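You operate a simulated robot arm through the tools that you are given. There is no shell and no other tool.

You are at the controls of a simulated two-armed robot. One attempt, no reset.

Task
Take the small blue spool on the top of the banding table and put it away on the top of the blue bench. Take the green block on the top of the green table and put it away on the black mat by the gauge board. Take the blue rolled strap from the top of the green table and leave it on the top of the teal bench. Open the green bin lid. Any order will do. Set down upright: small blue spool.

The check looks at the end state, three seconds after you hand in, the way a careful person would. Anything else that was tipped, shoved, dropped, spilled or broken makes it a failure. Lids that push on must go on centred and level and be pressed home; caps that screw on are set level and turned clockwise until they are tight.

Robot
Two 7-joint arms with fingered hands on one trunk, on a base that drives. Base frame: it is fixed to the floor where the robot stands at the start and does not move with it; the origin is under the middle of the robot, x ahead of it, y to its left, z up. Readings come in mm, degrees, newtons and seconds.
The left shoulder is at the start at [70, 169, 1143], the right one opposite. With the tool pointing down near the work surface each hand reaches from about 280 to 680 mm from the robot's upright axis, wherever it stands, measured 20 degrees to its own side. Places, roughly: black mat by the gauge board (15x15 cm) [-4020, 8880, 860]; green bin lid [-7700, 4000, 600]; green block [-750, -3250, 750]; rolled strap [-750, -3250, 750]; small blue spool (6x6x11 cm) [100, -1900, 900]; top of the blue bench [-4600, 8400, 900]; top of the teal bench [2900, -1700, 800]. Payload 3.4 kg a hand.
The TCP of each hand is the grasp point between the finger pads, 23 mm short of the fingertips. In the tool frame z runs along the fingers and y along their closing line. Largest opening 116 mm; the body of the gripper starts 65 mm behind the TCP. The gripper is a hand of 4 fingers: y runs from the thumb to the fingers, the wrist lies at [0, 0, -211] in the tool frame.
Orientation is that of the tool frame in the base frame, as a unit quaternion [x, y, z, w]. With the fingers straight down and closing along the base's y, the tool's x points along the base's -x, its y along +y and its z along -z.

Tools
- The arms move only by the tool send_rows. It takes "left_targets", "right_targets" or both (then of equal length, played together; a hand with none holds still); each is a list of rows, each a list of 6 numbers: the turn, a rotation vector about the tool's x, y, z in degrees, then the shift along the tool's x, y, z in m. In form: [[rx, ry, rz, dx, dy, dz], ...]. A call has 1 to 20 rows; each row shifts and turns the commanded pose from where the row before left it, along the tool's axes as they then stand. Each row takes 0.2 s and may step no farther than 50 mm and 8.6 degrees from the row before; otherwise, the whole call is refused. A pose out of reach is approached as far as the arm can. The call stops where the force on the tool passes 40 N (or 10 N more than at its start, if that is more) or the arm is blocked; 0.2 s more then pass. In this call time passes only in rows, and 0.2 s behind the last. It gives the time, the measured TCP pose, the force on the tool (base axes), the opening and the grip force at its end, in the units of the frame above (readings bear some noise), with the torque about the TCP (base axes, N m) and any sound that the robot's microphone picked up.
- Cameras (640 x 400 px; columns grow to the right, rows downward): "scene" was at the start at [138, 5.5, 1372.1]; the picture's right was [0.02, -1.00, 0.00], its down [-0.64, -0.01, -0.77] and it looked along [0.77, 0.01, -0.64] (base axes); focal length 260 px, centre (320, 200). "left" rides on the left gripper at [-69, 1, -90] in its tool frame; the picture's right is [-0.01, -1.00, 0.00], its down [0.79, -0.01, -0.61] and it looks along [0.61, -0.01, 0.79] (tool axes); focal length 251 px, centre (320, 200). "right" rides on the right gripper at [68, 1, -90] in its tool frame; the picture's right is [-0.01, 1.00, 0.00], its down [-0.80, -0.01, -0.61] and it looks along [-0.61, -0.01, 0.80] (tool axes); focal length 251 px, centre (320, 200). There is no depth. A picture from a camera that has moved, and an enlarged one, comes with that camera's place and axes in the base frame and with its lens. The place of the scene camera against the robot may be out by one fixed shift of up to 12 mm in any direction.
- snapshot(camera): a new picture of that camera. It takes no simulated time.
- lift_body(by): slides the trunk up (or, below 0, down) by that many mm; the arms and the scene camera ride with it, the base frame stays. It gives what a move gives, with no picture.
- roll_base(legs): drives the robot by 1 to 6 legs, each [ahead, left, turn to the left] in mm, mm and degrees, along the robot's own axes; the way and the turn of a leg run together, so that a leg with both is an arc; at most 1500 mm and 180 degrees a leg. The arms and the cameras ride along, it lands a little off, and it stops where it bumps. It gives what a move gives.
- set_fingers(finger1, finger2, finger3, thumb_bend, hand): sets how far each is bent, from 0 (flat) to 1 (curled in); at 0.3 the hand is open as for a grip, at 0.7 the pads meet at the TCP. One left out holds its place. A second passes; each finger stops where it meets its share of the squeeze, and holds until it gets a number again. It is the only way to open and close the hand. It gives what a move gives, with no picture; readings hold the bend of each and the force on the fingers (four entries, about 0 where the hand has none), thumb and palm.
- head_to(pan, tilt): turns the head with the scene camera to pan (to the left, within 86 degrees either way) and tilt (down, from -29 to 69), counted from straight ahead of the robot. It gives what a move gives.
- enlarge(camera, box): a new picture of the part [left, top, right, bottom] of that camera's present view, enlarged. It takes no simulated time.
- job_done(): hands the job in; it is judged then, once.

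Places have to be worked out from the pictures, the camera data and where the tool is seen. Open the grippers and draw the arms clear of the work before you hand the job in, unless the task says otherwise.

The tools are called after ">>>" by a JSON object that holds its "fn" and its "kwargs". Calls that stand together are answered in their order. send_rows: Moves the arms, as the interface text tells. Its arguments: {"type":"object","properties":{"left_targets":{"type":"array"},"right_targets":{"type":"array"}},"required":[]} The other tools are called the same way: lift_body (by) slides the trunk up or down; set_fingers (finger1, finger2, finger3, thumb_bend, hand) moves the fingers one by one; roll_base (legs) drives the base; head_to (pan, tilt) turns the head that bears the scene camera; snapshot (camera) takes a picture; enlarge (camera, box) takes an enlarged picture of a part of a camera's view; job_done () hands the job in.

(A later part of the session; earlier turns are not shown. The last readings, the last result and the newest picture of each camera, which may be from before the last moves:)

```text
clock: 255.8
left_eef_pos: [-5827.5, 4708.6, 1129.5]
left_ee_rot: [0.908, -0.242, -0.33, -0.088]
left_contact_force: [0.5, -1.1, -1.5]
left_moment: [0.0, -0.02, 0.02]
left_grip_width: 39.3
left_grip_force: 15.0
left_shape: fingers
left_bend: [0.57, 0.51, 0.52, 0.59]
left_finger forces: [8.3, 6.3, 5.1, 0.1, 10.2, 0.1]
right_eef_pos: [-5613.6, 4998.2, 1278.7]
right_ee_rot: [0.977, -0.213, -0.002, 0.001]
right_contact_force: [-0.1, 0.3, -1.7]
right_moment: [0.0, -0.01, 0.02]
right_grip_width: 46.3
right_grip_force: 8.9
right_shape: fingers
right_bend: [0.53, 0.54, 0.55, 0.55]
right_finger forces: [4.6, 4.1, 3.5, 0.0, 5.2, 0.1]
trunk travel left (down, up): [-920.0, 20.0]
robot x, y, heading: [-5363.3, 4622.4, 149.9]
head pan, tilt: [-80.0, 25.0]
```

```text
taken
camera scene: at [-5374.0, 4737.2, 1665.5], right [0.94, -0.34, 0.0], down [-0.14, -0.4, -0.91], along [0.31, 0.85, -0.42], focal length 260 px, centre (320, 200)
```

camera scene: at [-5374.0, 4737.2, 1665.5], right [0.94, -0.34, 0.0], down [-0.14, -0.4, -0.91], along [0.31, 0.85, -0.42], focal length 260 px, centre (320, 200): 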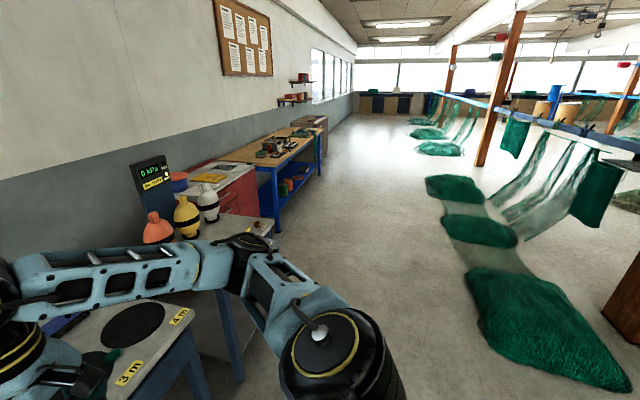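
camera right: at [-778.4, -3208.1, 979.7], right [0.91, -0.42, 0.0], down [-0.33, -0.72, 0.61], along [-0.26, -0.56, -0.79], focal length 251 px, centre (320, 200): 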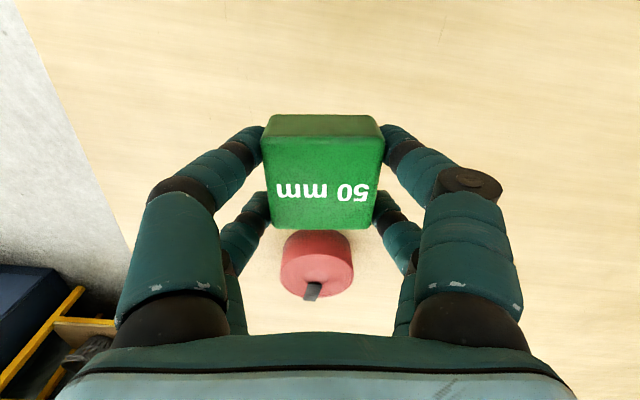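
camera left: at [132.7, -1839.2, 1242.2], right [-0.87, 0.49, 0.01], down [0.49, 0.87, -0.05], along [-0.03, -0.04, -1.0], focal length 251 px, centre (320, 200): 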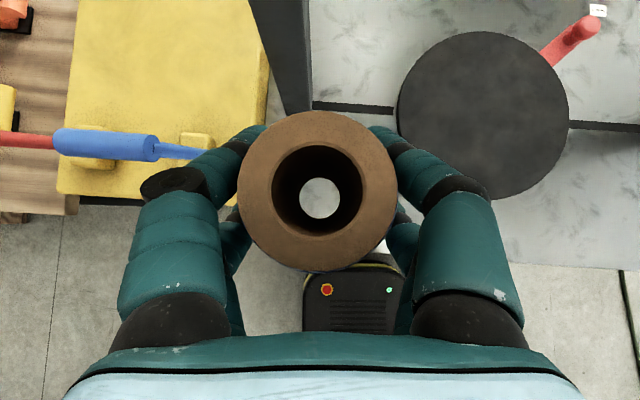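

I'm passing the wall benches; the blue bench (blue legs, wooden top) is ahead at f≈-4000 to -5570. Floor nets on the right are at l>-6000, so the lane is clear; two more legs right.

>>> {"fn": "roll_base", "kwargs": {"legs": [[0, -1450, 0], [0, -1400, 0]]}}

>>> {"fn": "head_to", "kwargs": {"pan": -40, "tilt": 25}}

>>> {"fn": "snapshot", "kwargs": {"camera": "scene"}}

```text
clock: 269.5
left_eef_pos: [-4381.6, 7149.3, 1129.6]
left_ee_rot: [0.903, -0.258, -0.329, -0.094]
left_contact_force: [0.2, 0.8, -1.3]
left_moment: [-0.03, -0.02, -0.03]
left_grip_width: 39.1
left_grip_force: 15.1
left_shape: fingers
left_bend: [0.57, 0.51, 0.52, 0.59]
left_finger forces: [8.4, 6.4, 5.1, 0.1, 10.1, 0.0]
right_eef_pos: [-4159.4, 7429.6, 1279.0]
right_ee_rot: [0.974, -0.229, -0.004, 0.0]
right_contact_force: [0.2, -0.4, -0.5]
right_moment: [0.02, 0.0, 0.01]
right_grip_width: 46.4
right_grip_force: 9.0
right_shape: fingers
right_bend: [0.53, 0.54, 0.55, 0.55]
right_finger forces: [4.6, 4.1, 3.5, 0.0, 5.2, 0.0]
trunk travel left (down, up): [-920.0, 20.0]
robot x, y, heading: [-3921.4, 7047.7, 148.3]
head pan, tilt: [-80.0, 25.0]
```

```text
clock: 270.6
left_eef_pos: [-4381.5, 7148.8, 1129.2]
left_ee_rot: [0.904, -0.257, -0.33, -0.094]
left_contact_force: [-0.2, -0.2, -2.2]
left_moment: [0.0, -0.04, 0.0]
left_grip_width: 38.8
left_grip_force: 14.7
left_shape: fingers
left_bend: [0.57, 0.51, 0.52, 0.59]
left_finger forces: [8.4, 6.5, 5.1, 0.0, 10.1, 0.0]
right_eef_pos: [-4158.9, 7430.4, 1278.5]
right_ee_rot: [0.973, -0.229, -0.004, 0.0]
right_contact_force: [-0.4, -1.1, -0.4]
right_moment: [-0.04, 0.01, -0.02]
right_grip_width: 46.3
right_grip_force: 9.1
right_shape: fingers
right_bend: [0.53, 0.54, 0.55, 0.55]
right_finger forces: [4.6, 4.1, 3.5, 0.0, 5.2, 0.0]
trunk travel left (down, up): [-920.0, 20.0]
robot x, y, heading: [-3923.0, 7047.9, 148.1]
head pan, tilt: [-40.0, 25.0]
```

```text
taken
camera scene: at [-3990.1, 7165.2, 1665.4], right [0.95, 0.31, 0.0], down [0.13, -0.4, -0.91], along [-0.28, 0.86, -0.42], focal length 260 px, centre (320, 200)
```

scene: 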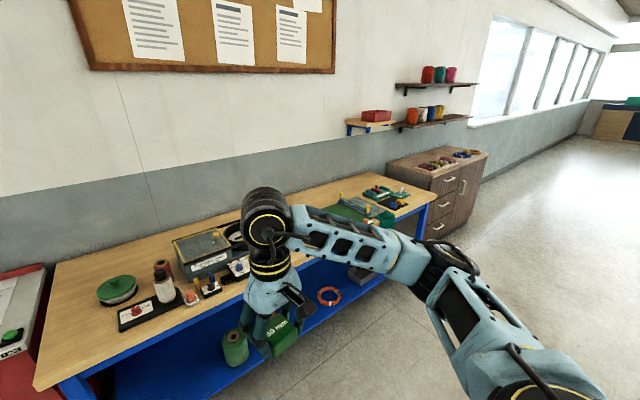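

The blue bench is right here with items on it. I zoom on its surface to find the black mat and free space.

>>> {"fn": "enlarge", "kwargs": {"camera": "scene", "box": [300, 160, 460, 260]}}

>>> {"fn": "enlarge", "kwargs": {"camera": "scene", "box": [20, 170, 260, 330]}}

```text
4.00 times, centred on (380, 210) of scene
camera zoom: at [-3990.1, 7165.2, 1665.4], right [0.95, 0.31, 0.0], down [0.13, -0.4, -0.91], along [-0.28, 0.86, -0.42], focal length 1040 px, centre (80, 160)
```

zoom: 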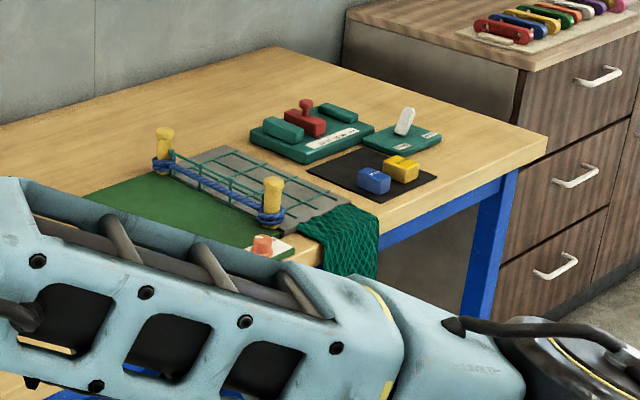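

```text
2.50 times, centred on (140, 250) of scene
camera zoom: at [-3990.1, 7165.2, 1665.4], right [0.95, 0.31, 0.0], down [0.13, -0.4, -0.91], along [-0.28, 0.86, -0.42], focal length 650 px, centre (770, 75)
```

zoom: 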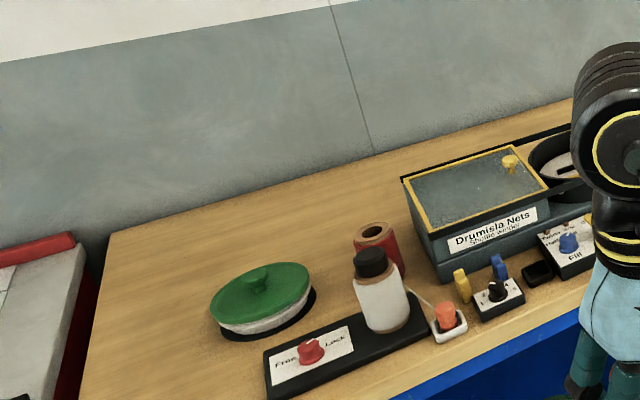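

The black mat lies on the right end of the blue bench with a blue and a yellow block on it. I square up to 150° and strafe right to stand in front of it.

>>> {"fn": "roll_base", "kwargs": {"legs": [[0, 0, 1.8], [0, -1375, 0], [300, 0, 0]]}}

>>> {"fn": "head_to", "kwargs": {"pan": 0, "tilt": 40}}

>>> {"fn": "snapshot", "kwargs": {"camera": "scene"}}

```text
clock: 279.4
left_eef_pos: [-3959.4, 8453.4, 1130.0]
left_ee_rot: [0.908, -0.241, -0.332, -0.088]
left_contact_force: [0.0, -0.6, -1.3]
left_moment: [0.01, 0.01, 0.04]
left_grip_width: 39.1
left_grip_force: 15.0
left_shape: fingers
left_bend: [0.57, 0.51, 0.52, 0.59]
left_finger forces: [8.3, 6.3, 5.1, 0.0, 10.1, 0.1]
right_eef_pos: [-3747.3, 8743.5, 1279.9]
right_ee_rot: [0.977, -0.213, -0.005, 0.0]
right_contact_force: [0.6, 0.1, -0.2]
right_moment: [0.0, 0.01, 0.03]
right_grip_width: 46.2
right_grip_force: 8.8
right_shape: fingers
right_bend: [0.53, 0.54, 0.55, 0.55]
right_finger forces: [4.6, 4.1, 3.4, 0.1, 5.3, 0.0]
trunk travel left (down, up): [-920.0, 20.0]
robot x, y, heading: [-3495.1, 8368.9, 150.2]
head pan, tilt: [-40.0, 25.0]
```

```text
clock: 280.4
left_eef_pos: [-3961.4, 8456.0, 1130.5]
left_ee_rot: [0.909, -0.242, -0.329, -0.087]
left_contact_force: [0.8, -0.2, -1.1]
left_moment: [0.0, -0.03, -0.01]
left_grip_width: 39.2
left_grip_force: 14.8
left_shape: fingers
left_bend: [0.57, 0.51, 0.52, 0.59]
left_finger forces: [8.4, 6.4, 5.0, 0.0, 10.1, 0.0]
right_eef_pos: [-3748.7, 8744.8, 1278.9]
right_ee_rot: [0.977, -0.212, -0.004, -0.001]
right_contact_force: [0.0, -0.3, -0.6]
right_moment: [0.01, 0.0, 0.03]
right_grip_width: 46.4
right_grip_force: 8.6
right_shape: fingers
right_bend: [0.53, 0.54, 0.55, 0.55]
right_finger forces: [4.7, 4.2, 3.5, 0.1, 5.1, 0.1]
trunk travel left (down, up): [-920.0, 20.0]
robot x, y, heading: [-3502.4, 8370.3, 150.4]
head pan, tilt: [0.0, 40.0]
```

```text
taken
camera scene: at [-3612.9, 8441.7, 1642.2], right [0.5, 0.87, 0.0], down [0.56, -0.32, -0.77], along [-0.66, 0.38, -0.64], focal length 260 px, centre (320, 200)
```

scene: 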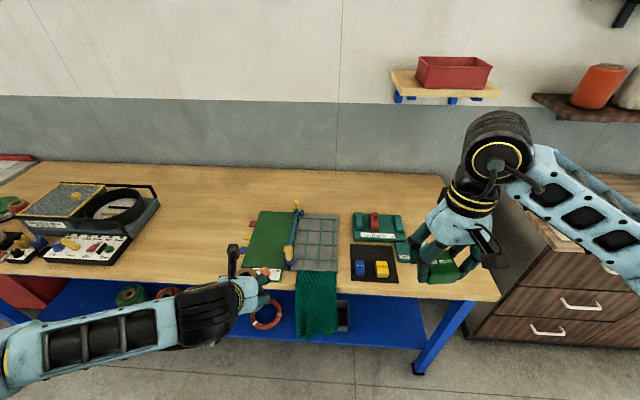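

Mat centre is at about [-4006, 8890], i.e. 697 mm ahead and 201 mm right. I zoom to see free space on the mat and on the bench.

>>> {"fn": "enlarge", "kwargs": {"camera": "scene", "box": [330, 200, 450, 300]}}

>>> {"fn": "enlarge", "kwargs": {"camera": "scene", "box": [60, 140, 340, 320]}}

```text
4.00 times, centred on (390, 250) of scene
camera zoom: at [-3612.9, 8441.7, 1642.2], right [0.5, 0.87, 0.0], down [0.56, -0.32, -0.77], along [-0.66, 0.38, -0.64], focal length 1040 px, centre (40, 0)
```

zoom: 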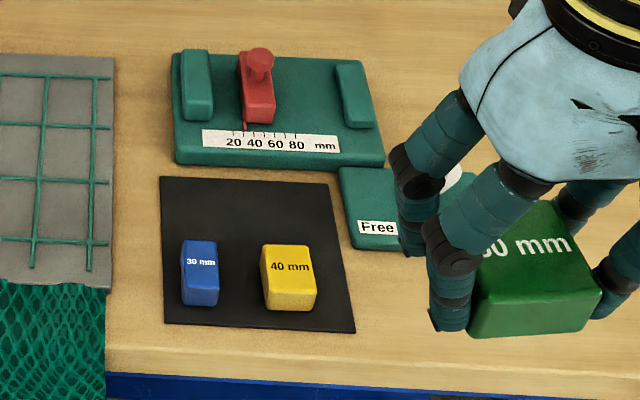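

```text
2.22 times, centred on (200, 230) of scene
camera zoom: at [-3612.9, 8441.7, 1642.2], right [0.5, 0.87, 0.0], down [0.56, -0.32, -0.77], along [-0.66, 0.38, -0.64], focal length 578 px, centre (587, 133)
```

zoom: 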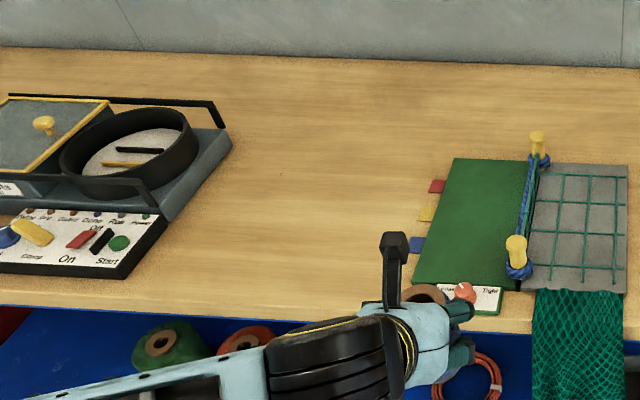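

The back half of the mat is free behind the blue 30 mm and yellow 40 mm blocks; the mat is turned ~5° clockwise. I drive 270 mm closer.

>>> {"fn": "roll_base", "kwargs": {"legs": [[270, 0, 0]]}}

>>> {"fn": "head_to", "kwargs": {"pan": -15, "tilt": 55}}

>>> {"fn": "snapshot", "kwargs": {"camera": "scene"}}

>>> {"fn": "snapshot", "kwargs": {"camera": "right"}}

```text
clock: 282.4
left_eef_pos: [-4200.6, 8595.5, 1129.3]
left_ee_rot: [0.907, -0.243, -0.331, -0.089]
left_contact_force: [-0.2, -0.1, -1.1]
left_moment: [-0.01, -0.02, 0.0]
left_grip_width: 38.9
left_grip_force: 15.3
left_shape: fingers
left_bend: [0.57, 0.51, 0.52, 0.59]
left_finger forces: [8.4, 6.4, 5.1, 0.0, 10.1, 0.1]
right_eef_pos: [-3986.3, 8883.8, 1279.1]
right_ee_rot: [0.977, -0.214, -0.004, 0.001]
right_contact_force: [-0.3, -0.8, -0.7]
right_moment: [0.0, 0.0, 0.0]
right_grip_width: 46.2
right_grip_force: 8.3
right_shape: fingers
right_bend: [0.53, 0.54, 0.55, 0.55]
right_finger forces: [4.5, 4.1, 3.5, 0.1, 5.2, 0.1]
trunk travel left (down, up): [-920.0, 20.0]
robot x, y, heading: [-3739.5, 8509.8, 150.2]
head pan, tilt: [0.0, 40.0]
```

```text
clock: 283.2
left_eef_pos: [-4202.4, 8595.5, 1129.6]
left_ee_rot: [0.908, -0.243, -0.33, -0.088]
left_contact_force: [0.0, 0.9, -0.9]
left_moment: [0.03, -0.02, 0.0]
left_grip_width: 38.8
left_grip_force: 15.3
left_shape: fingers
left_bend: [0.57, 0.51, 0.52, 0.59]
left_finger forces: [8.4, 6.3, 5.1, 0.1, 10.2, 0.0]
right_eef_pos: [-3988.6, 8885.6, 1279.6]
right_ee_rot: [0.977, -0.213, -0.004, 0.0]
right_contact_force: [0.2, 0.5, -0.3]
right_moment: [0.02, 0.0, 0.0]
right_grip_width: 46.4
right_grip_force: 9.1
right_shape: fingers
right_bend: [0.53, 0.54, 0.55, 0.55]
right_finger forces: [4.6, 4.0, 3.5, 0.0, 5.2, 0.0]
trunk travel left (down, up): [-920.0, 20.0]
robot x, y, heading: [-3736.8, 8509.0, 149.9]
head pan, tilt: [-15.0, 55.0]
```

```text
taken
camera scene: at [-3831.5, 8589.2, 1621.4], right [0.71, 0.71, 0.0], down [0.58, -0.58, -0.57], along [-0.41, 0.41, -0.82], focal length 260 px, centre (320, 200)
```

scene: 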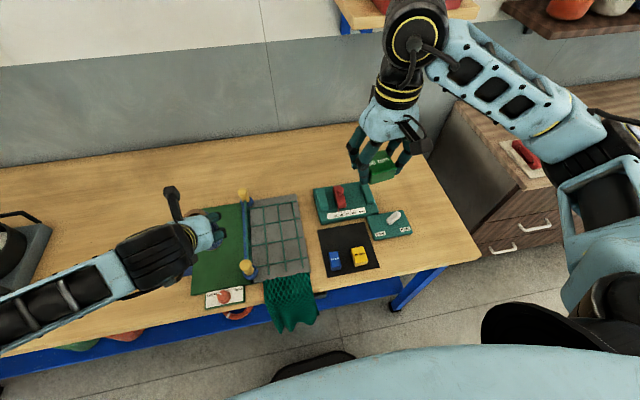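

```text
taken
camera right: at [-3926.2, 8855.5, 1368.6], right [-0.43, -0.91, 0.0], down [-0.71, 0.34, 0.61], along [-0.55, 0.26, -0.79], focal length 251 px, centre (320, 200)
```

right: 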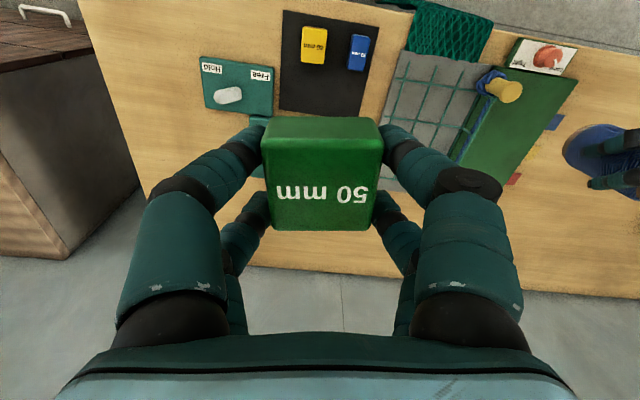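

From the right-hand view (known 40 mm block width) the mat surface is ≈890, rotated +8° relative to the tool, and the free spot's centre is 50 mm ahead of the TCP. I rotate the hand 8°, move over the spot and descend to z≈1100, then check again.

>>> {"fn": "send_rows", "kwargs": {"right_targets": [[0, 0, 8, 0, 0, 0], [0, 0, 0, -0.00986, 0.00166, 0.036], [0, 0, 0, -0.00986, 0.00166, 0.036], [0, 0, 0, -0.00986, 0.00166, 0.036], [0, 0, 0, -0.00986, 0.00166, 0.036], [0, 0, 0, -0.00986, 0.00166, 0.036]]}}

>>> {"fn": "snapshot", "kwargs": {"camera": "right"}}

>>> {"fn": "snapshot", "kwargs": {"camera": "scene"}}

```text
clock: 284.6
left_eef_pos: [-4202.9, 8597.1, 1128.6]
left_ee_rot: [0.908, -0.242, -0.33, -0.088]
left_contact_force: [-0.3, -0.6, -1.5]
left_moment: [-0.05, 0.02, 0.0]
left_grip_width: 39.0
left_grip_force: 15.0
left_shape: fingers
left_bend: [0.57, 0.51, 0.52, 0.59]
left_finger forces: [8.4, 6.4, 5.2, 0.1, 10.1, 0.0]
right_eef_pos: [-4037.8, 8901.7, 1099.4]
right_ee_rot: [0.96, -0.281, -0.004, 0.0]
right_contact_force: [0.2, -0.3, -2.2]
right_moment: [0.0, -0.02, 0.0]
right_grip_width: 46.4
right_grip_force: 9.0
right_shape: fingers
right_bend: [0.53, 0.54, 0.55, 0.55]
right_finger forces: [4.5, 4.1, 3.5, 0.0, 5.1, 0.1]
trunk travel left (down, up): [-920.0, 20.0]
robot x, y, heading: [-3739.4, 8509.7, 150.0]
head pan, tilt: [-15.0, 55.0]
```

```text
taken
camera right: at [-3979.1, 8864.6, 1189.7], right [-0.55, -0.84, 0.0], down [-0.66, 0.43, 0.61], along [-0.51, 0.33, -0.79], focal length 251 px, centre (320, 200)
```

right: 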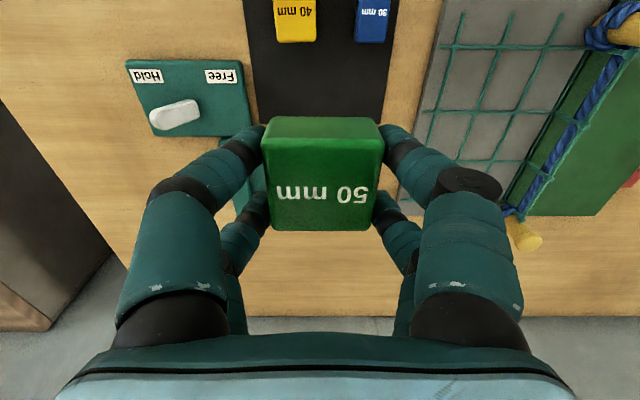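

```text
taken
camera scene: at [-3832.0, 8589.4, 1621.4], right [0.71, 0.71, 0.0], down [0.58, -0.58, -0.57], along [-0.4, 0.41, -0.82], focal length 260 px, centre (320, 200)
```

scene: 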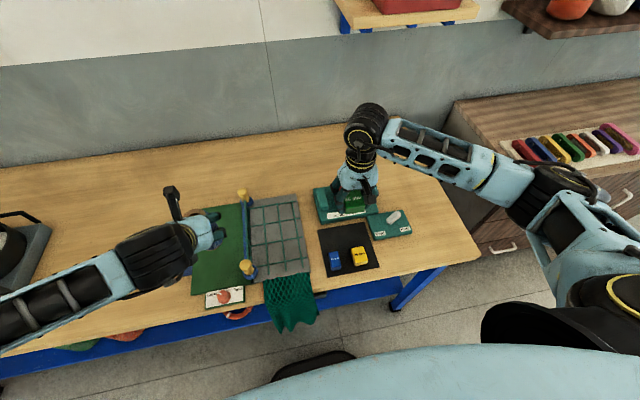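

Block is aligned over the mat's free back half with ~14 mm clearance to the other blocks. I descend to z≈960 and check elbow and alignment.

>>> {"fn": "send_rows", "kwargs": {"right_targets": [[0, 0, 0, 0, 0, 0.035], [0, 0, 0, 0, 0, 0.035], [0, 0, 0, 0, 0, 0.035], [0, 0, 0, 0, 0, 0.035]]}}

>>> {"fn": "snapshot", "kwargs": {"camera": "right"}}

>>> {"fn": "snapshot", "kwargs": {"camera": "scene"}}

```text
clock: 285.6
left_eef_pos: [-4202.3, 8595.5, 1129.7]
left_ee_rot: [0.908, -0.243, -0.331, -0.089]
left_contact_force: [0.2, 0.2, -1.5]
left_moment: [0.01, 0.01, -0.01]
left_grip_width: 39.5
left_grip_force: 15.2
left_shape: fingers
left_bend: [0.57, 0.51, 0.52, 0.59]
left_finger forces: [8.4, 6.3, 5.1, 0.0, 10.2, 0.0]
right_eef_pos: [-4038.5, 8905.0, 959.5]
right_ee_rot: [0.96, -0.281, -0.004, 0.001]
right_contact_force: [0.0, 0.0, -0.8]
right_moment: [0.0, 0.01, 0.03]
right_grip_width: 46.4
right_grip_force: 8.5
right_shape: fingers
right_bend: [0.53, 0.54, 0.55, 0.55]
right_finger forces: [4.5, 4.1, 3.4, 0.0, 5.2, 0.1]
trunk travel left (down, up): [-920.0, 20.0]
robot x, y, heading: [-3739.7, 8510.5, 150.3]
head pan, tilt: [-15.0, 55.0]
```

```text
taken
camera right: at [-3979.4, 8866.8, 1049.2], right [-0.55, -0.84, 0.0], down [-0.66, 0.43, 0.61], along [-0.51, 0.33, -0.79], focal length 251 px, centre (320, 200)
```

right: 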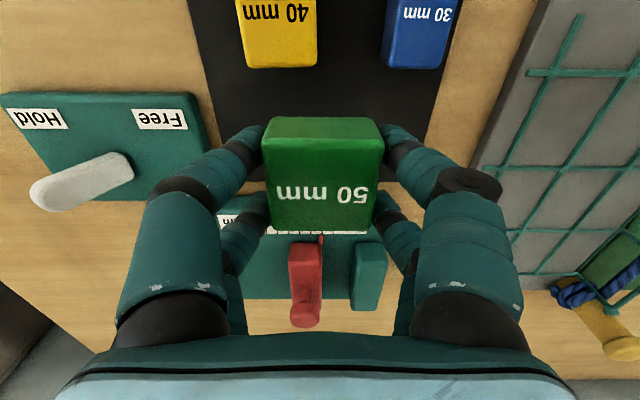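

```text
taken
camera scene: at [-3831.1, 8589.0, 1621.5], right [0.71, 0.71, 0.0], down [0.58, -0.58, -0.57], along [-0.41, 0.41, -0.82], focal length 260 px, centre (320, 200)
```

scene: 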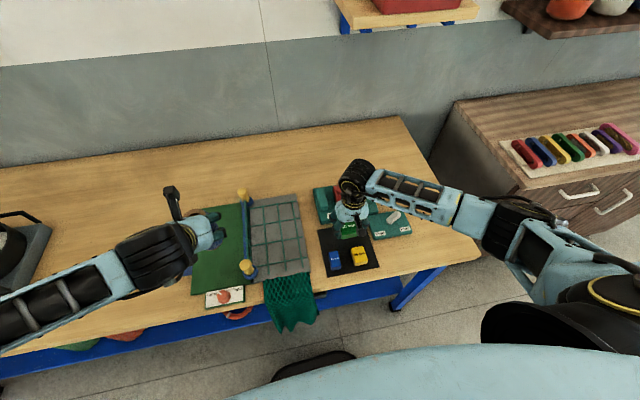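

Comparing the two views gives the mat surface at ≈862, so contact is expected near TCP z≈891. I descend to 903 and then creep.

>>> {"fn": "send_rows", "kwargs": {"right_targets": [[0, 0, 0, 0, 0, 0.03], [0, 0, 0, 0, 0, 0.026]]}}

>>> {"fn": "snapshot", "kwargs": {"camera": "right"}}

>>> {"fn": "enlarge", "kwargs": {"camera": "scene", "box": [280, 140, 440, 290]}}

```text
clock: 286.2
left_eef_pos: [-4201.8, 8595.5, 1129.5]
left_ee_rot: [0.908, -0.242, -0.331, -0.088]
left_contact_force: [0.4, 0.1, -1.7]
left_moment: [-0.01, -0.02, 0.02]
left_grip_width: 39.0
left_grip_force: 15.0
left_shape: fingers
left_bend: [0.57, 0.51, 0.52, 0.59]
left_finger forces: [8.4, 6.4, 5.2, 0.0, 10.2, 0.0]
right_eef_pos: [-4040.0, 8902.7, 906.7]
right_ee_rot: [0.96, -0.281, -0.004, 0.001]
right_contact_force: [-0.5, 0.3, -1.8]
right_moment: [-0.02, 0.0, -0.01]
right_grip_width: 46.1
right_grip_force: 8.8
right_shape: fingers
right_bend: [0.53, 0.54, 0.55, 0.55]
right_finger forces: [4.5, 4.2, 3.5, 0.0, 5.1, 0.1]
trunk travel left (down, up): [-920.0, 20.0]
robot x, y, heading: [-3739.2, 8505.7, 150.1]
head pan, tilt: [-15.0, 55.0]
```

```text
taken
camera right: at [-3981.0, 8865.3, 996.1], right [-0.55, -0.84, 0.0], down [-0.66, 0.43, 0.61], along [-0.51, 0.33, -0.79], focal length 251 px, centre (320, 200)
```

right: 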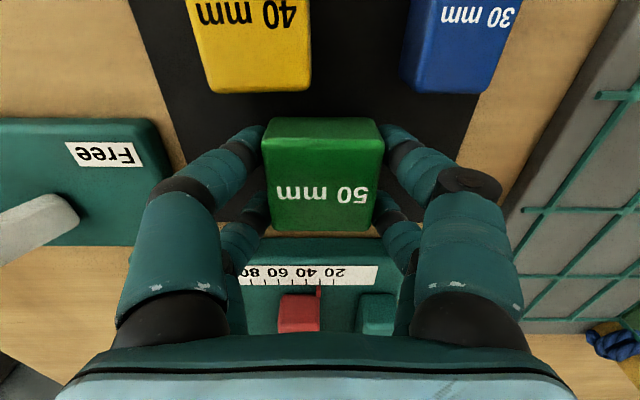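

```text
2.67 times, centred on (360, 215) of scene
camera zoom: at [-3831.5, 8588.9, 1621.4], right [0.71, 0.71, 0.0], down [0.58, -0.58, -0.57], along [-0.41, 0.41, -0.82], focal length 693 px, centre (213, 160)
```

zoom: 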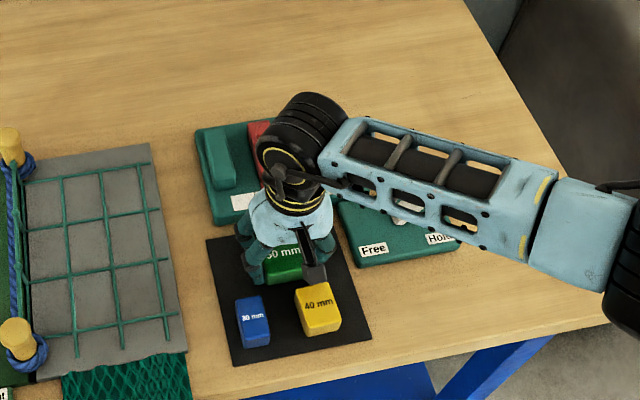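

Alignment still good (16 mm to the neighbours, ~28 mm to the mat's back edge). I creep down to contact.

>>> {"fn": "send_rows", "kwargs": {"right_targets": [[0, 0, 0, 0, 0, 0.004], [0, 0, 0, 0, 0, 0.004]]}}

>>> {"fn": "send_rows", "kwargs": {"right_targets": [[0, 0, 0, 0, 0, 0.003], [0, 0, 0, 0, 0, 0.003]]}}

```text
clock: 286.8
left_eef_pos: [-4201.6, 8594.4, 1130.5]
left_ee_rot: [0.908, -0.242, -0.33, -0.088]
left_contact_force: [-0.2, 0.3, -1.3]
left_moment: [-0.01, -0.01, -0.03]
left_grip_width: 39.1
left_grip_force: 14.9
left_shape: fingers
left_bend: [0.57, 0.51, 0.52, 0.59]
left_finger forces: [8.4, 6.4, 5.0, 0.0, 10.1, 0.1]
right_eef_pos: [-4038.9, 8902.6, 896.2]
right_ee_rot: [0.96, -0.281, -0.004, 0.0]
right_contact_force: [-0.1, 0.5, -0.7]
right_moment: [-0.01, -0.01, -0.01]
right_grip_width: 46.4
right_grip_force: 8.4
right_shape: fingers
right_bend: [0.53, 0.54, 0.55, 0.55]
right_finger forces: [4.5, 4.0, 3.6, 0.0, 5.1, 0.1]
trunk travel left (down, up): [-920.0, 20.0]
robot x, y, heading: [-3739.0, 8514.3, 150.1]
head pan, tilt: [-15.0, 55.0]
```

```text
clock: 287.4
left_eef_pos: [-4199.0, 8592.9, 1131.1]
left_ee_rot: [0.907, -0.242, -0.332, -0.089]
left_contact_force: [0.3, 1.3, -0.5]
left_moment: [0.0, -0.02, 0.03]
left_grip_width: 39.0
left_grip_force: 14.7
left_shape: fingers
left_bend: [0.57, 0.51, 0.52, 0.59]
left_finger forces: [8.3, 6.4, 5.1, 0.1, 10.1, 0.1]
right_eef_pos: [-4039.5, 8902.6, 891.7]
right_ee_rot: [0.96, -0.281, -0.007, 0.0]
right_contact_force: [2.2, 2.4, 31.0]
right_moment: [0.13, -0.71, 0.01]
right_grip_width: 46.2
right_grip_force: 23.7
right_shape: fingers
right_bend: [0.55, 0.55, 0.55, 0.57]
right_finger forces: [12.9, 3.7, 6.9, 0.0, 23.6, 0.1]
trunk travel left (down, up): [-920.0, 20.0]
robot x, y, heading: [-3741.9, 8511.5, 150.2]
head pan, tilt: [-15.0, 55.0]
```

Firm contact (31 N) at z≈892. I ease up 2 mm, then open the right hand moderately.

>>> {"fn": "send_rows", "kwargs": {"right_targets": [[0, 0, 0, 0, 0, -0.003]]}}

>>> {"fn": "set_fingers", "kwargs": {"hand": "right", "finger1": 0.45, "finger2": 0.45, "finger3": 0.45, "thumb_bend": 0.45}}

>>> {"fn": "snapshot", "kwargs": {"camera": "right"}}

```text
clock: 287.8
left_eef_pos: [-4201.1, 8593.6, 1129.9]
left_ee_rot: [0.908, -0.242, -0.332, -0.088]
left_contact_force: [-0.2, -0.1, -0.1]
left_moment: [-0.04, -0.03, 0.02]
left_grip_width: 38.9
left_grip_force: 15.2
left_shape: fingers
left_bend: [0.57, 0.51, 0.52, 0.59]
left_finger forces: [8.3, 6.4, 5.0, 0.0, 10.1, 0.0]
right_eef_pos: [-4039.5, 8903.3, 892.8]
right_ee_rot: [0.96, -0.28, -0.005, 0.001]
right_contact_force: [-0.5, 1.8, 16.5]
right_moment: [0.11, -0.22, -0.01]
right_grip_width: 46.3
right_grip_force: 16.3
right_shape: fingers
right_bend: [0.55, 0.54, 0.55, 0.57]
right_finger forces: [8.6, 4.8, 7.0, 0.0, 13.4, 0.0]
trunk travel left (down, up): [-920.0, 20.0]
robot x, y, heading: [-3740.7, 8510.4, 149.9]
head pan, tilt: [-15.0, 55.0]
```

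```text
clock: 288.8
left_eef_pos: [-4201.4, 8591.7, 1129.0]
left_ee_rot: [0.908, -0.243, -0.331, -0.089]
left_contact_force: [0.1, 0.8, -1.1]
left_moment: [0.02, -0.02, -0.01]
left_grip_width: 39.1
left_grip_force: 14.5
left_shape: fingers
left_bend: [0.57, 0.51, 0.52, 0.59]
left_finger forces: [8.4, 6.3, 5.1, 0.0, 10.1, 0.0]
right_eef_pos: [-4040.1, 8902.4, 892.4]
right_ee_rot: [0.96, -0.281, -0.004, -0.001]
right_contact_force: [-3.5, -5.7, 11.7]
right_moment: [0.08, -0.42, -0.17]
right_grip_width: 63.8
right_grip_force: 6.1
right_shape: fingers
right_bend: [0.45, 0.45, 0.45, 0.52]
right_finger forces: [0.0, 0.1, 0.0, 0.0, 12.1, 0.0]
trunk travel left (down, up): [-920.0, 20.0]
robot x, y, heading: [-3734.8, 8506.7, 149.8]
head pan, tilt: [-15.0, 55.0]
```

```text
taken
camera right: at [-3981.0, 8864.5, 982.7], right [-0.55, -0.84, 0.0], down [-0.66, 0.43, 0.61], along [-0.51, 0.33, -0.79], focal length 251 px, centre (320, 200)
```

right: 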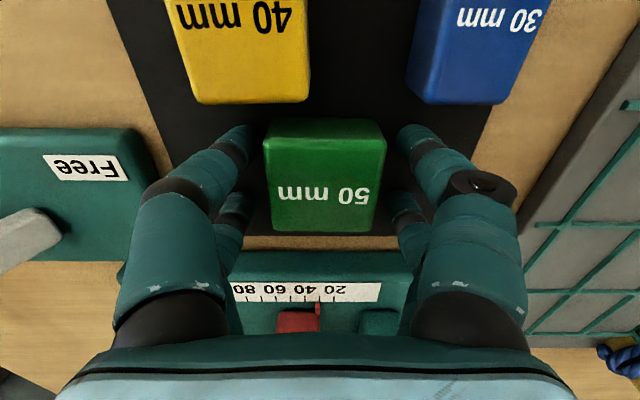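

Fingers opened but the thumb tip is pressing on the mat (12 N). I raise the hand in small steps to free it.

>>> {"fn": "send_rows", "kwargs": {"right_targets": [[0, 0, 0, 0, 0, -0.003]]}}

>>> {"fn": "set_fingers", "kwargs": {"hand": "right", "thumb_bend": 0.45}}

>>> {"fn": "snapshot", "kwargs": {"camera": "right"}}

```text
clock: 289.2
left_eef_pos: [-4202.0, 8597.3, 1129.3]
left_ee_rot: [0.908, -0.241, -0.331, -0.087]
left_contact_force: [-0.3, -0.4, -1.0]
left_moment: [-0.03, 0.01, -0.03]
left_grip_width: 38.8
left_grip_force: 15.4
left_shape: fingers
left_bend: [0.57, 0.51, 0.52, 0.59]
left_finger forces: [8.5, 6.3, 5.1, 0.0, 10.1, 0.0]
right_eef_pos: [-4037.7, 8906.7, 895.3]
right_ee_rot: [0.96, -0.281, -0.002, 0.0]
right_contact_force: [-0.3, 0.2, -0.2]
right_moment: [0.0, 0.0, -0.01]
right_grip_width: 73.1
right_grip_force: 0.0
right_shape: fingers
right_bend: [0.45, 0.45, 0.45, 0.45]
right_finger forces: [0.0, 0.0, 0.0, 0.1, 0.0, 0.1]
trunk travel left (down, up): [-920.0, 20.0]
robot x, y, heading: [-3737.5, 8506.2, 149.8]
head pan, tilt: [-15.0, 55.0]
```

```text
clock: 290.2
left_eef_pos: [-4200.5, 8595.6, 1129.4]
left_ee_rot: [0.908, -0.243, -0.33, -0.088]
left_contact_force: [0.0, 0.6, -1.3]
left_moment: [0.0, -0.02, 0.0]
left_grip_width: 39.0
left_grip_force: 15.3
left_shape: fingers
left_bend: [0.57, 0.51, 0.52, 0.59]
left_finger forces: [8.4, 6.4, 5.0, 0.0, 10.2, 0.1]
right_eef_pos: [-4039.5, 8904.9, 895.2]
right_ee_rot: [0.96, -0.28, -0.004, 0.0]
right_contact_force: [1.0, 0.0, 0.0]
right_moment: [0.0, 0.0, 0.01]
right_grip_width: 73.0
right_grip_force: 0.0
right_shape: fingers
right_bend: [0.45, 0.45, 0.45, 0.45]
right_finger forces: [0.0, 0.1, 0.1, 0.0, 0.0, 0.0]
trunk travel left (down, up): [-920.0, 20.0]
robot x, y, heading: [-3739.6, 8506.9, 149.8]
head pan, tilt: [-15.0, 55.0]
```

```text
taken
camera right: at [-3980.5, 8867.0, 985.4], right [-0.55, -0.84, 0.0], down [-0.66, 0.43, 0.61], along [-0.51, 0.33, -0.79], focal length 251 px, centre (320, 200)
```

right: 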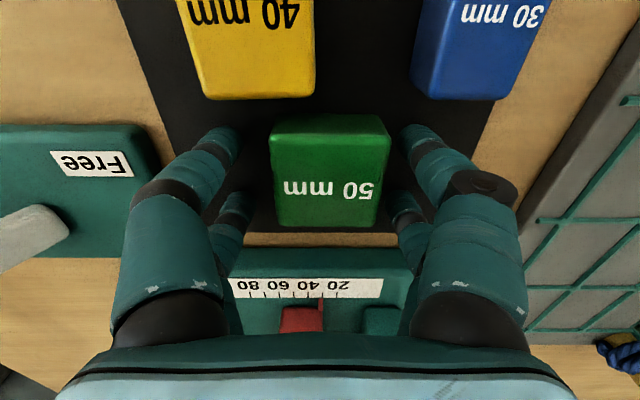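

All fingers are free and the block sits on the mat. I lift the right hand straight up and look.

>>> {"fn": "send_rows", "kwargs": {"right_targets": [[0, 0, 0, 0, 0, -0.01], [0, 0, 0, 0, 0, -0.02], [0, 0, 0, 0, 0, -0.03], [0, 0, 0, 0, 0, -0.04], [0, 0, 0, 0, 0, -0.04], [0, 0, 0, 0, 0, -0.04], [0, 0, 0, 0, 0, -0.04], [0, 0, 0, 0.02, 0, -0.04], [0, 0, 0, 0.03, 0, -0.04]]}}

>>> {"fn": "snapshot", "kwargs": {"camera": "right"}}

>>> {"fn": "snapshot", "kwargs": {"camera": "scene"}}

```text
clock: 292.2
left_eef_pos: [-4200.9, 8595.4, 1130.5]
left_ee_rot: [0.908, -0.242, -0.331, -0.088]
left_contact_force: [0.2, -0.4, -1.2]
left_moment: [-0.03, 0.0, 0.0]
left_grip_width: 39.1
left_grip_force: 14.1
left_shape: fingers
left_bend: [0.57, 0.51, 0.52, 0.59]
left_finger forces: [8.3, 6.4, 5.2, 0.1, 10.1, 0.1]
right_eef_pos: [-3992.9, 8878.9, 1196.1]
right_ee_rot: [0.96, -0.281, -0.005, 0.0]
right_contact_force: [0.1, 0.3, 0.9]
right_moment: [0.05, 0.02, 0.01]
right_grip_width: 73.1
right_grip_force: 0.1
right_shape: fingers
right_bend: [0.45, 0.45, 0.45, 0.45]
right_finger forces: [0.1, 0.0, 0.0, 0.0, 0.1, 0.0]
trunk travel left (down, up): [-920.0, 20.0]
robot x, y, heading: [-3741.2, 8509.1, 150.0]
head pan, tilt: [-15.0, 55.0]
```

```text
taken
camera right: at [-3934.9, 8841.2, 1285.6], right [-0.55, -0.84, 0.0], down [-0.66, 0.43, 0.61], along [-0.51, 0.33, -0.79], focal length 251 px, centre (320, 200)
```

right: 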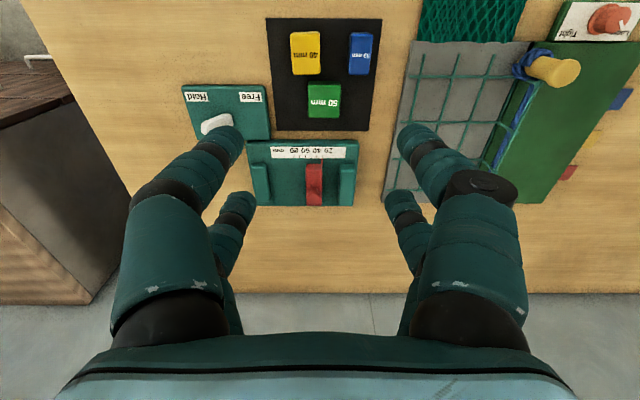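

```text
taken
camera scene: at [-3829.0, 8587.9, 1621.6], right [0.71, 0.71, 0.0], down [0.58, -0.58, -0.57], along [-0.41, 0.41, -0.82], focal length 260 px, centre (320, 200)
```

scene: 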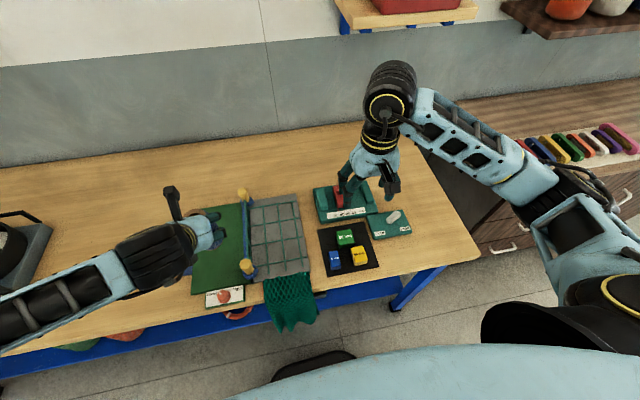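

The green block sits flat on the mat, clear of the others. Now I retract the right hand a bit and strafe left 340 mm so the left hand with the spool is over the free middle of the blue bench.

>>> {"fn": "send_rows", "kwargs": {"right_targets": [[0, 0, 0, 0.03, 0, -0.02], [0, 0, 0, 0.03, 0, -0.02], [0, 0, 0, 0.03, 0, -0.02]]}}

>>> {"fn": "roll_base", "kwargs": {"legs": [[0, 345, 0]]}}

>>> {"fn": "head_to", "kwargs": {"pan": 10, "tilt": 55}}

>>> {"fn": "snapshot", "kwargs": {"camera": "scene"}}

>>> {"fn": "snapshot", "kwargs": {"camera": "left"}}

```text
clock: 293.0
left_eef_pos: [-4201.6, 8594.4, 1129.7]
left_ee_rot: [0.908, -0.243, -0.331, -0.088]
left_contact_force: [0.0, -0.3, -1.6]
left_moment: [0.0, 0.0, 0.0]
left_grip_width: 39.0
left_grip_force: 14.7
left_shape: fingers
left_bend: [0.57, 0.51, 0.52, 0.59]
left_finger forces: [8.3, 6.4, 5.1, 0.0, 10.1, 0.0]
right_eef_pos: [-3914.8, 8828.3, 1255.1]
right_ee_rot: [0.96, -0.281, -0.003, 0.001]
right_contact_force: [0.0, 0.4, -0.4]
right_moment: [0.03, 0.01, -0.04]
right_grip_width: 73.2
right_grip_force: 0.0
right_shape: fingers
right_bend: [0.45, 0.45, 0.45, 0.45]
right_finger forces: [0.0, 0.0, 0.1, 0.1, 0.0, 0.2]
trunk travel left (down, up): [-920.0, 20.0]
robot x, y, heading: [-3740.4, 8508.3, 150.0]
head pan, tilt: [-15.0, 55.0]
```

```text
clock: 295.1
left_eef_pos: [-4366.6, 8305.7, 1130.0]
left_ee_rot: [0.908, -0.24, -0.331, -0.086]
left_contact_force: [0.6, 0.5, -2.0]
left_moment: [-0.01, -0.02, 0.02]
left_grip_width: 39.0
left_grip_force: 14.8
left_shape: fingers
left_bend: [0.57, 0.51, 0.52, 0.59]
left_finger forces: [8.3, 6.4, 5.1, 0.0, 10.2, 0.1]
right_eef_pos: [-4081.8, 8541.2, 1255.4]
right_ee_rot: [0.96, -0.278, -0.003, 0.002]
right_contact_force: [0.7, 0.9, -0.4]
right_moment: [0.01, 0.01, 0.0]
right_grip_width: 73.3
right_grip_force: 0.0
right_shape: fingers
right_bend: [0.45, 0.45, 0.45, 0.45]
right_finger forces: [0.0, 0.0, 0.0, 0.1, 0.0, 0.0]
trunk travel left (down, up): [-920.0, 20.0]
robot x, y, heading: [-3906.2, 8223.3, 150.5]
head pan, tilt: [-15.0, 55.0]
```

```text
clock: 296.0
left_eef_pos: [-4368.3, 8304.2, 1130.2]
left_ee_rot: [0.909, -0.24, -0.331, -0.088]
left_contact_force: [-0.3, 0.3, -0.9]
left_moment: [0.02, -0.02, -0.05]
left_grip_width: 38.7
left_grip_force: 15.0
left_shape: fingers
left_bend: [0.57, 0.51, 0.52, 0.59]
left_finger forces: [8.4, 6.4, 5.1, 0.1, 10.0, 0.1]
right_eef_pos: [-4083.6, 8538.7, 1256.4]
right_ee_rot: [0.961, -0.277, -0.003, 0.0]
right_contact_force: [-0.6, -0.1, -0.8]
right_moment: [-0.03, -0.01, -0.01]
right_grip_width: 72.9
right_grip_force: 0.0
right_shape: fingers
right_bend: [0.45, 0.45, 0.45, 0.45]
right_finger forces: [0.0, 0.0, 0.1, 0.0, 0.0, 0.0]
trunk travel left (down, up): [-920.0, 20.0]
robot x, y, heading: [-3905.4, 8218.2, 150.0]
head pan, tilt: [10.0, 55.0]
```

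```text
taken
camera scene: at [-4013.9, 8272.0, 1621.4], right [0.34, 0.94, 0.0], down [0.77, -0.28, -0.57], along [-0.54, 0.19, -0.82], focal length 260 px, centre (320, 200)
```

scene: 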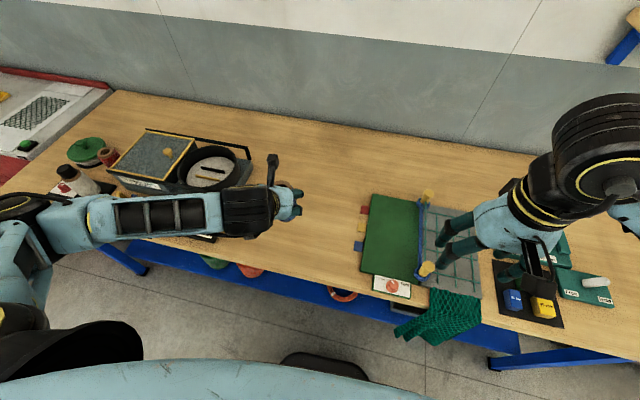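

```text
taken
camera left: at [-4363.4, 8299.7, 1242.2], right [0.49, 0.87, 0.01], down [0.87, -0.49, -0.05], along [-0.04, 0.03, -1.0], focal length 251 px, centre (320, 200)
```

left: 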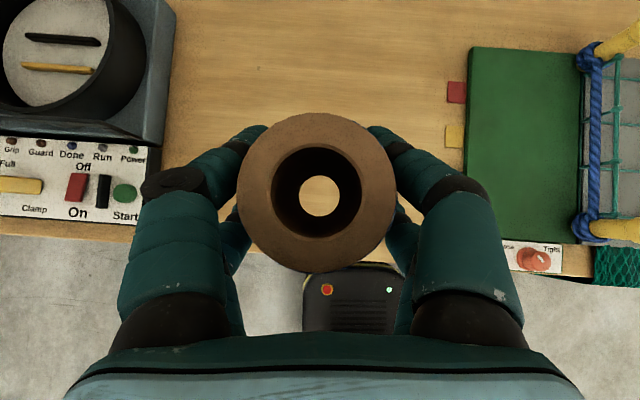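

The bench's front edge is only ~47 mm behind the spool point. I drive 80 mm ahead, then move the hand 40 mm forward and down 150 mm.

>>> {"fn": "roll_base", "kwargs": {"legs": [[80, 0, 0]]}}

>>> {"fn": "send_rows", "kwargs": {"left_targets": [[0, 0, 0, 0.0133, 0, 0.02806], [0, 0, 0, 0.0133, 0, 0.02806], [0, 0, 0, 0.0133, 0, 0.02806], [0, 0, 0, 0.0133, 0, 0.02806], [0, 0, 0, 0.0133, 0, 0.02806]]}}

>>> {"fn": "snapshot", "kwargs": {"camera": "left"}}

>>> {"fn": "snapshot", "kwargs": {"camera": "scene"}}

```text
clock: 297.1
left_eef_pos: [-4429.0, 8339.8, 1132.4]
left_ee_rot: [0.907, -0.241, -0.333, -0.089]
left_contact_force: [-0.1, 0.2, -1.9]
left_moment: [0.02, 0.04, -0.02]
left_grip_width: 39.1
left_grip_force: 15.4
left_shape: fingers
left_bend: [0.57, 0.51, 0.52, 0.59]
left_finger forces: [8.3, 6.4, 5.1, 0.1, 10.2, 0.0]
right_eef_pos: [-4143.5, 8573.9, 1255.8]
right_ee_rot: [0.96, -0.28, -0.007, 0.0]
right_contact_force: [0.1, 0.6, -0.5]
right_moment: [0.02, 0.01, 0.02]
right_grip_width: 73.1
right_grip_force: 0.1
right_shape: fingers
right_bend: [0.45, 0.45, 0.45, 0.45]
right_finger forces: [0.1, 0.1, 0.0, 0.0, 0.0, 0.1]
trunk travel left (down, up): [-920.0, 20.0]
robot x, y, heading: [-3971.3, 8258.0, 150.2]
head pan, tilt: [10.0, 55.0]
```

```text
clock: 298.3
left_eef_pos: [-4467.0, 8365.8, 981.0]
left_ee_rot: [0.908, -0.242, -0.331, -0.088]
left_contact_force: [-0.3, 0.6, -1.3]
left_moment: [-0.03, 0.01, 0.02]
left_grip_width: 38.4
left_grip_force: 14.3
left_shape: fingers
left_bend: [0.57, 0.51, 0.52, 0.59]
left_finger forces: [8.0, 5.7, 5.0, 0.1, 9.7, 0.1]
right_eef_pos: [-4148.1, 8579.2, 1255.4]
right_ee_rot: [0.96, -0.28, -0.004, 0.001]
right_contact_force: [0.2, -0.8, 1.2]
right_moment: [0.0, 0.01, 0.03]
right_grip_width: 73.1
right_grip_force: 0.0
right_shape: fingers
right_bend: [0.45, 0.45, 0.45, 0.45]
right_finger forces: [0.0, 0.0, 0.0, 0.0, 0.1, 0.1]
trunk travel left (down, up): [-920.0, 20.0]
robot x, y, heading: [-3969.9, 8255.1, 149.9]
head pan, tilt: [10.0, 55.0]
```

```text
taken
camera left: at [-4462.6, 8362.2, 1093.2], right [0.49, 0.87, 0.0], down [0.87, -0.49, -0.05], along [-0.04, 0.03, -1.0], focal length 251 px, centre (320, 200)
```

left: 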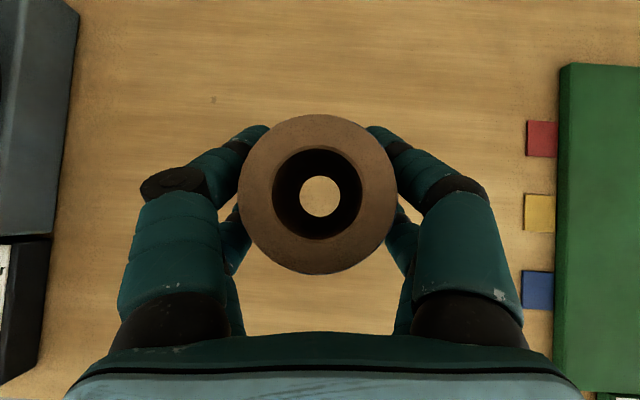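

```text
taken
camera scene: at [-4078.7, 8313.3, 1621.5], right [0.34, 0.94, 0.0], down [0.77, -0.28, -0.57], along [-0.54, 0.19, -0.82], focal length 260 px, centre (320, 200)
```

scene: 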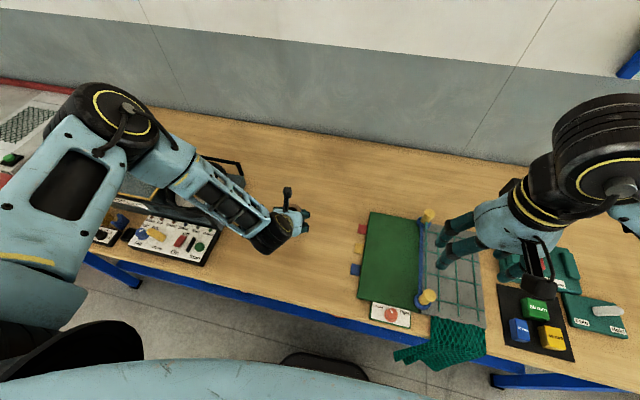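

The arm took a new elbow posture but everything is clear. Spool is over free wood; TCP 981, contact expected near 938. I lower 30 mm then creep.

>>> {"fn": "send_rows", "kwargs": {"left_targets": [[0, 0, 0, 0.0097, 0, 0.01144], [0, 0, 0, 0.0097, 0, 0.01144]]}}

>>> {"fn": "enlarge", "kwargs": {"camera": "scene", "box": [200, 140, 380, 290]}}

>>> {"fn": "snapshot", "kwargs": {"camera": "left"}}

```text
clock: 298.9
left_eef_pos: [-4464.9, 8366.1, 967.5]
left_ee_rot: [0.909, -0.241, -0.329, -0.084]
left_contact_force: [-0.8, -0.6, -1.5]
left_moment: [-0.03, 0.03, 0.0]
left_grip_width: 38.1
left_grip_force: 14.5
left_shape: fingers
left_bend: [0.57, 0.51, 0.52, 0.59]
left_finger forces: [8.0, 5.6, 5.0, 0.0, 9.7, 0.1]
left hand out of reach, approached as far as the arm can: row 1, 2
right_eef_pos: [-4148.1, 8578.6, 1254.4]
right_ee_rot: [0.96, -0.28, -0.004, 0.0]
right_contact_force: [0.3, 0.6, 0.2]
right_moment: [0.04, -0.04, -0.04]
right_grip_width: 73.2
right_grip_force: 0.1
right_shape: fingers
right_bend: [0.45, 0.45, 0.45, 0.45]
right_finger forces: [0.0, 0.1, 0.1, 0.0, 0.0, 0.1]
trunk travel left (down, up): [-920.0, 20.0]
robot x, y, heading: [-3970.9, 8258.3, 150.2]
head pan, tilt: [10.0, 55.0]
```

```text
2.67 times, centred on (290, 215) of scene
camera zoom: at [-4079.8, 8312.4, 1621.5], right [0.34, 0.94, 0.0], down [0.77, -0.28, -0.57], along [-0.54, 0.19, -0.82], focal length 693 px, centre (400, 160)
```

zoom: 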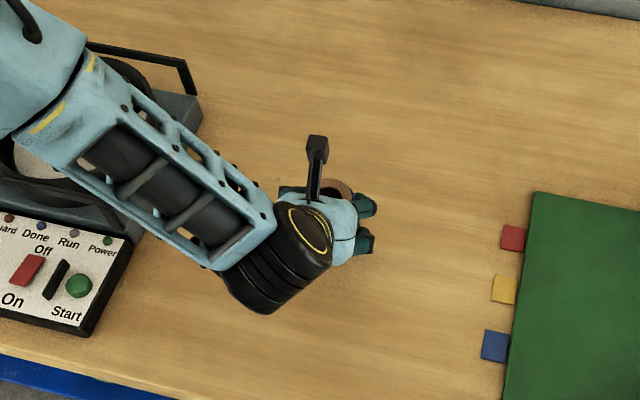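

```text
taken
camera left: at [-4460.9, 8363.8, 1079.9], right [0.49, 0.87, 0.0], down [0.87, -0.49, -0.04], along [-0.04, 0.02, -1.0], focal length 251 px, centre (320, 200)
```

left: 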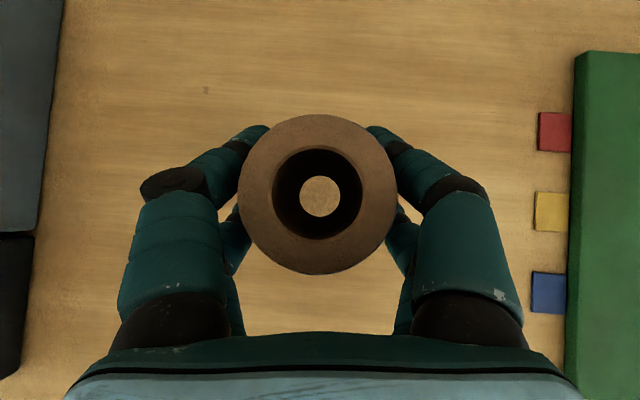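

The left arm is at its reach limit in this posture, so I raise the hand back 60 mm and lower the trunk 80 mm instead.

>>> {"fn": "send_rows", "kwargs": {"left_targets": [[0, 0, 0, -0.0097, 0, -0.01144], [0, 0, 0, -0.0097, 0, -0.01144], [0, 0, 0, -0.0194, 0, -0.0229], [0, 0, 0, -0.0194, 0, -0.0229]]}}

>>> {"fn": "snapshot", "kwargs": {"camera": "scene"}}

>>> {"fn": "snapshot", "kwargs": {"camera": "left"}}

```text
clock: 299.9
left_eef_pos: [-4465.4, 8364.8, 1058.6]
left_ee_rot: [0.908, -0.242, -0.331, -0.088]
left_contact_force: [0.5, 0.1, -1.3]
left_moment: [-0.01, 0.01, -0.02]
left_grip_width: 38.4
left_grip_force: 14.4
left_shape: fingers
left_bend: [0.58, 0.51, 0.52, 0.59]
left_finger forces: [7.8, 5.7, 5.0, 0.1, 9.7, 0.0]
right_eef_pos: [-4148.4, 8576.2, 1256.3]
right_ee_rot: [0.96, -0.28, -0.003, 0.001]
right_contact_force: [-0.4, 0.2, -0.7]
right_moment: [0.04, -0.04, -0.01]
right_grip_width: 73.0
right_grip_force: 0.0
right_shape: fingers
right_bend: [0.45, 0.45, 0.45, 0.45]
right_finger forces: [0.0, 0.1, 0.0, 0.0, 0.0, 0.0]
trunk travel left (down, up): [-920.0, 20.0]
robot x, y, heading: [-3971.5, 8258.5, 150.3]
head pan, tilt: [10.0, 55.0]
```

```text
taken
camera scene: at [-4079.8, 8310.2, 1621.5], right [0.34, 0.94, 0.0], down [0.77, -0.28, -0.57], along [-0.54, 0.2, -0.82], focal length 260 px, centre (320, 200)
```

scene: 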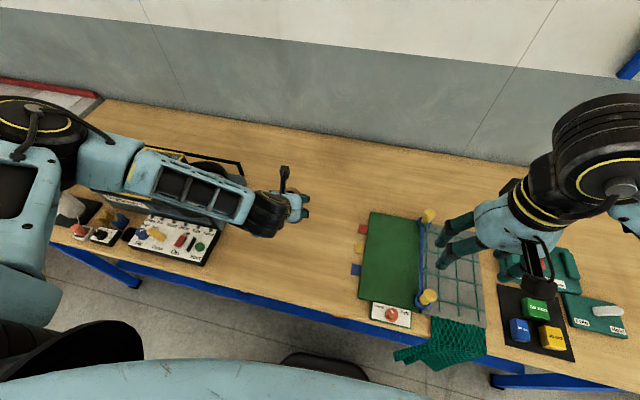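

```text
taken
camera left: at [-4460.3, 8361.5, 1171.1], right [0.49, 0.87, 0.01], down [0.87, -0.49, -0.05], along [-0.04, 0.03, -1.0], focal length 251 px, centre (320, 200)
```

left: 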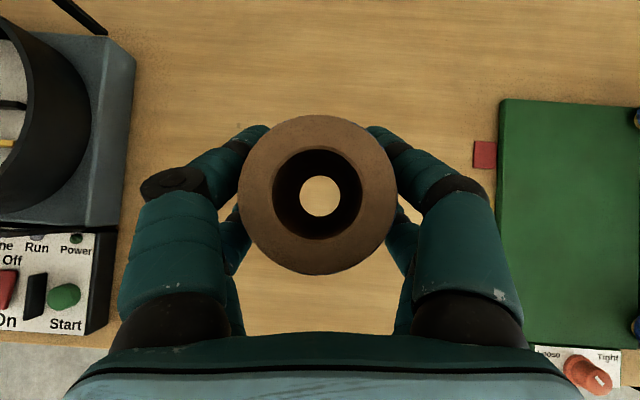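

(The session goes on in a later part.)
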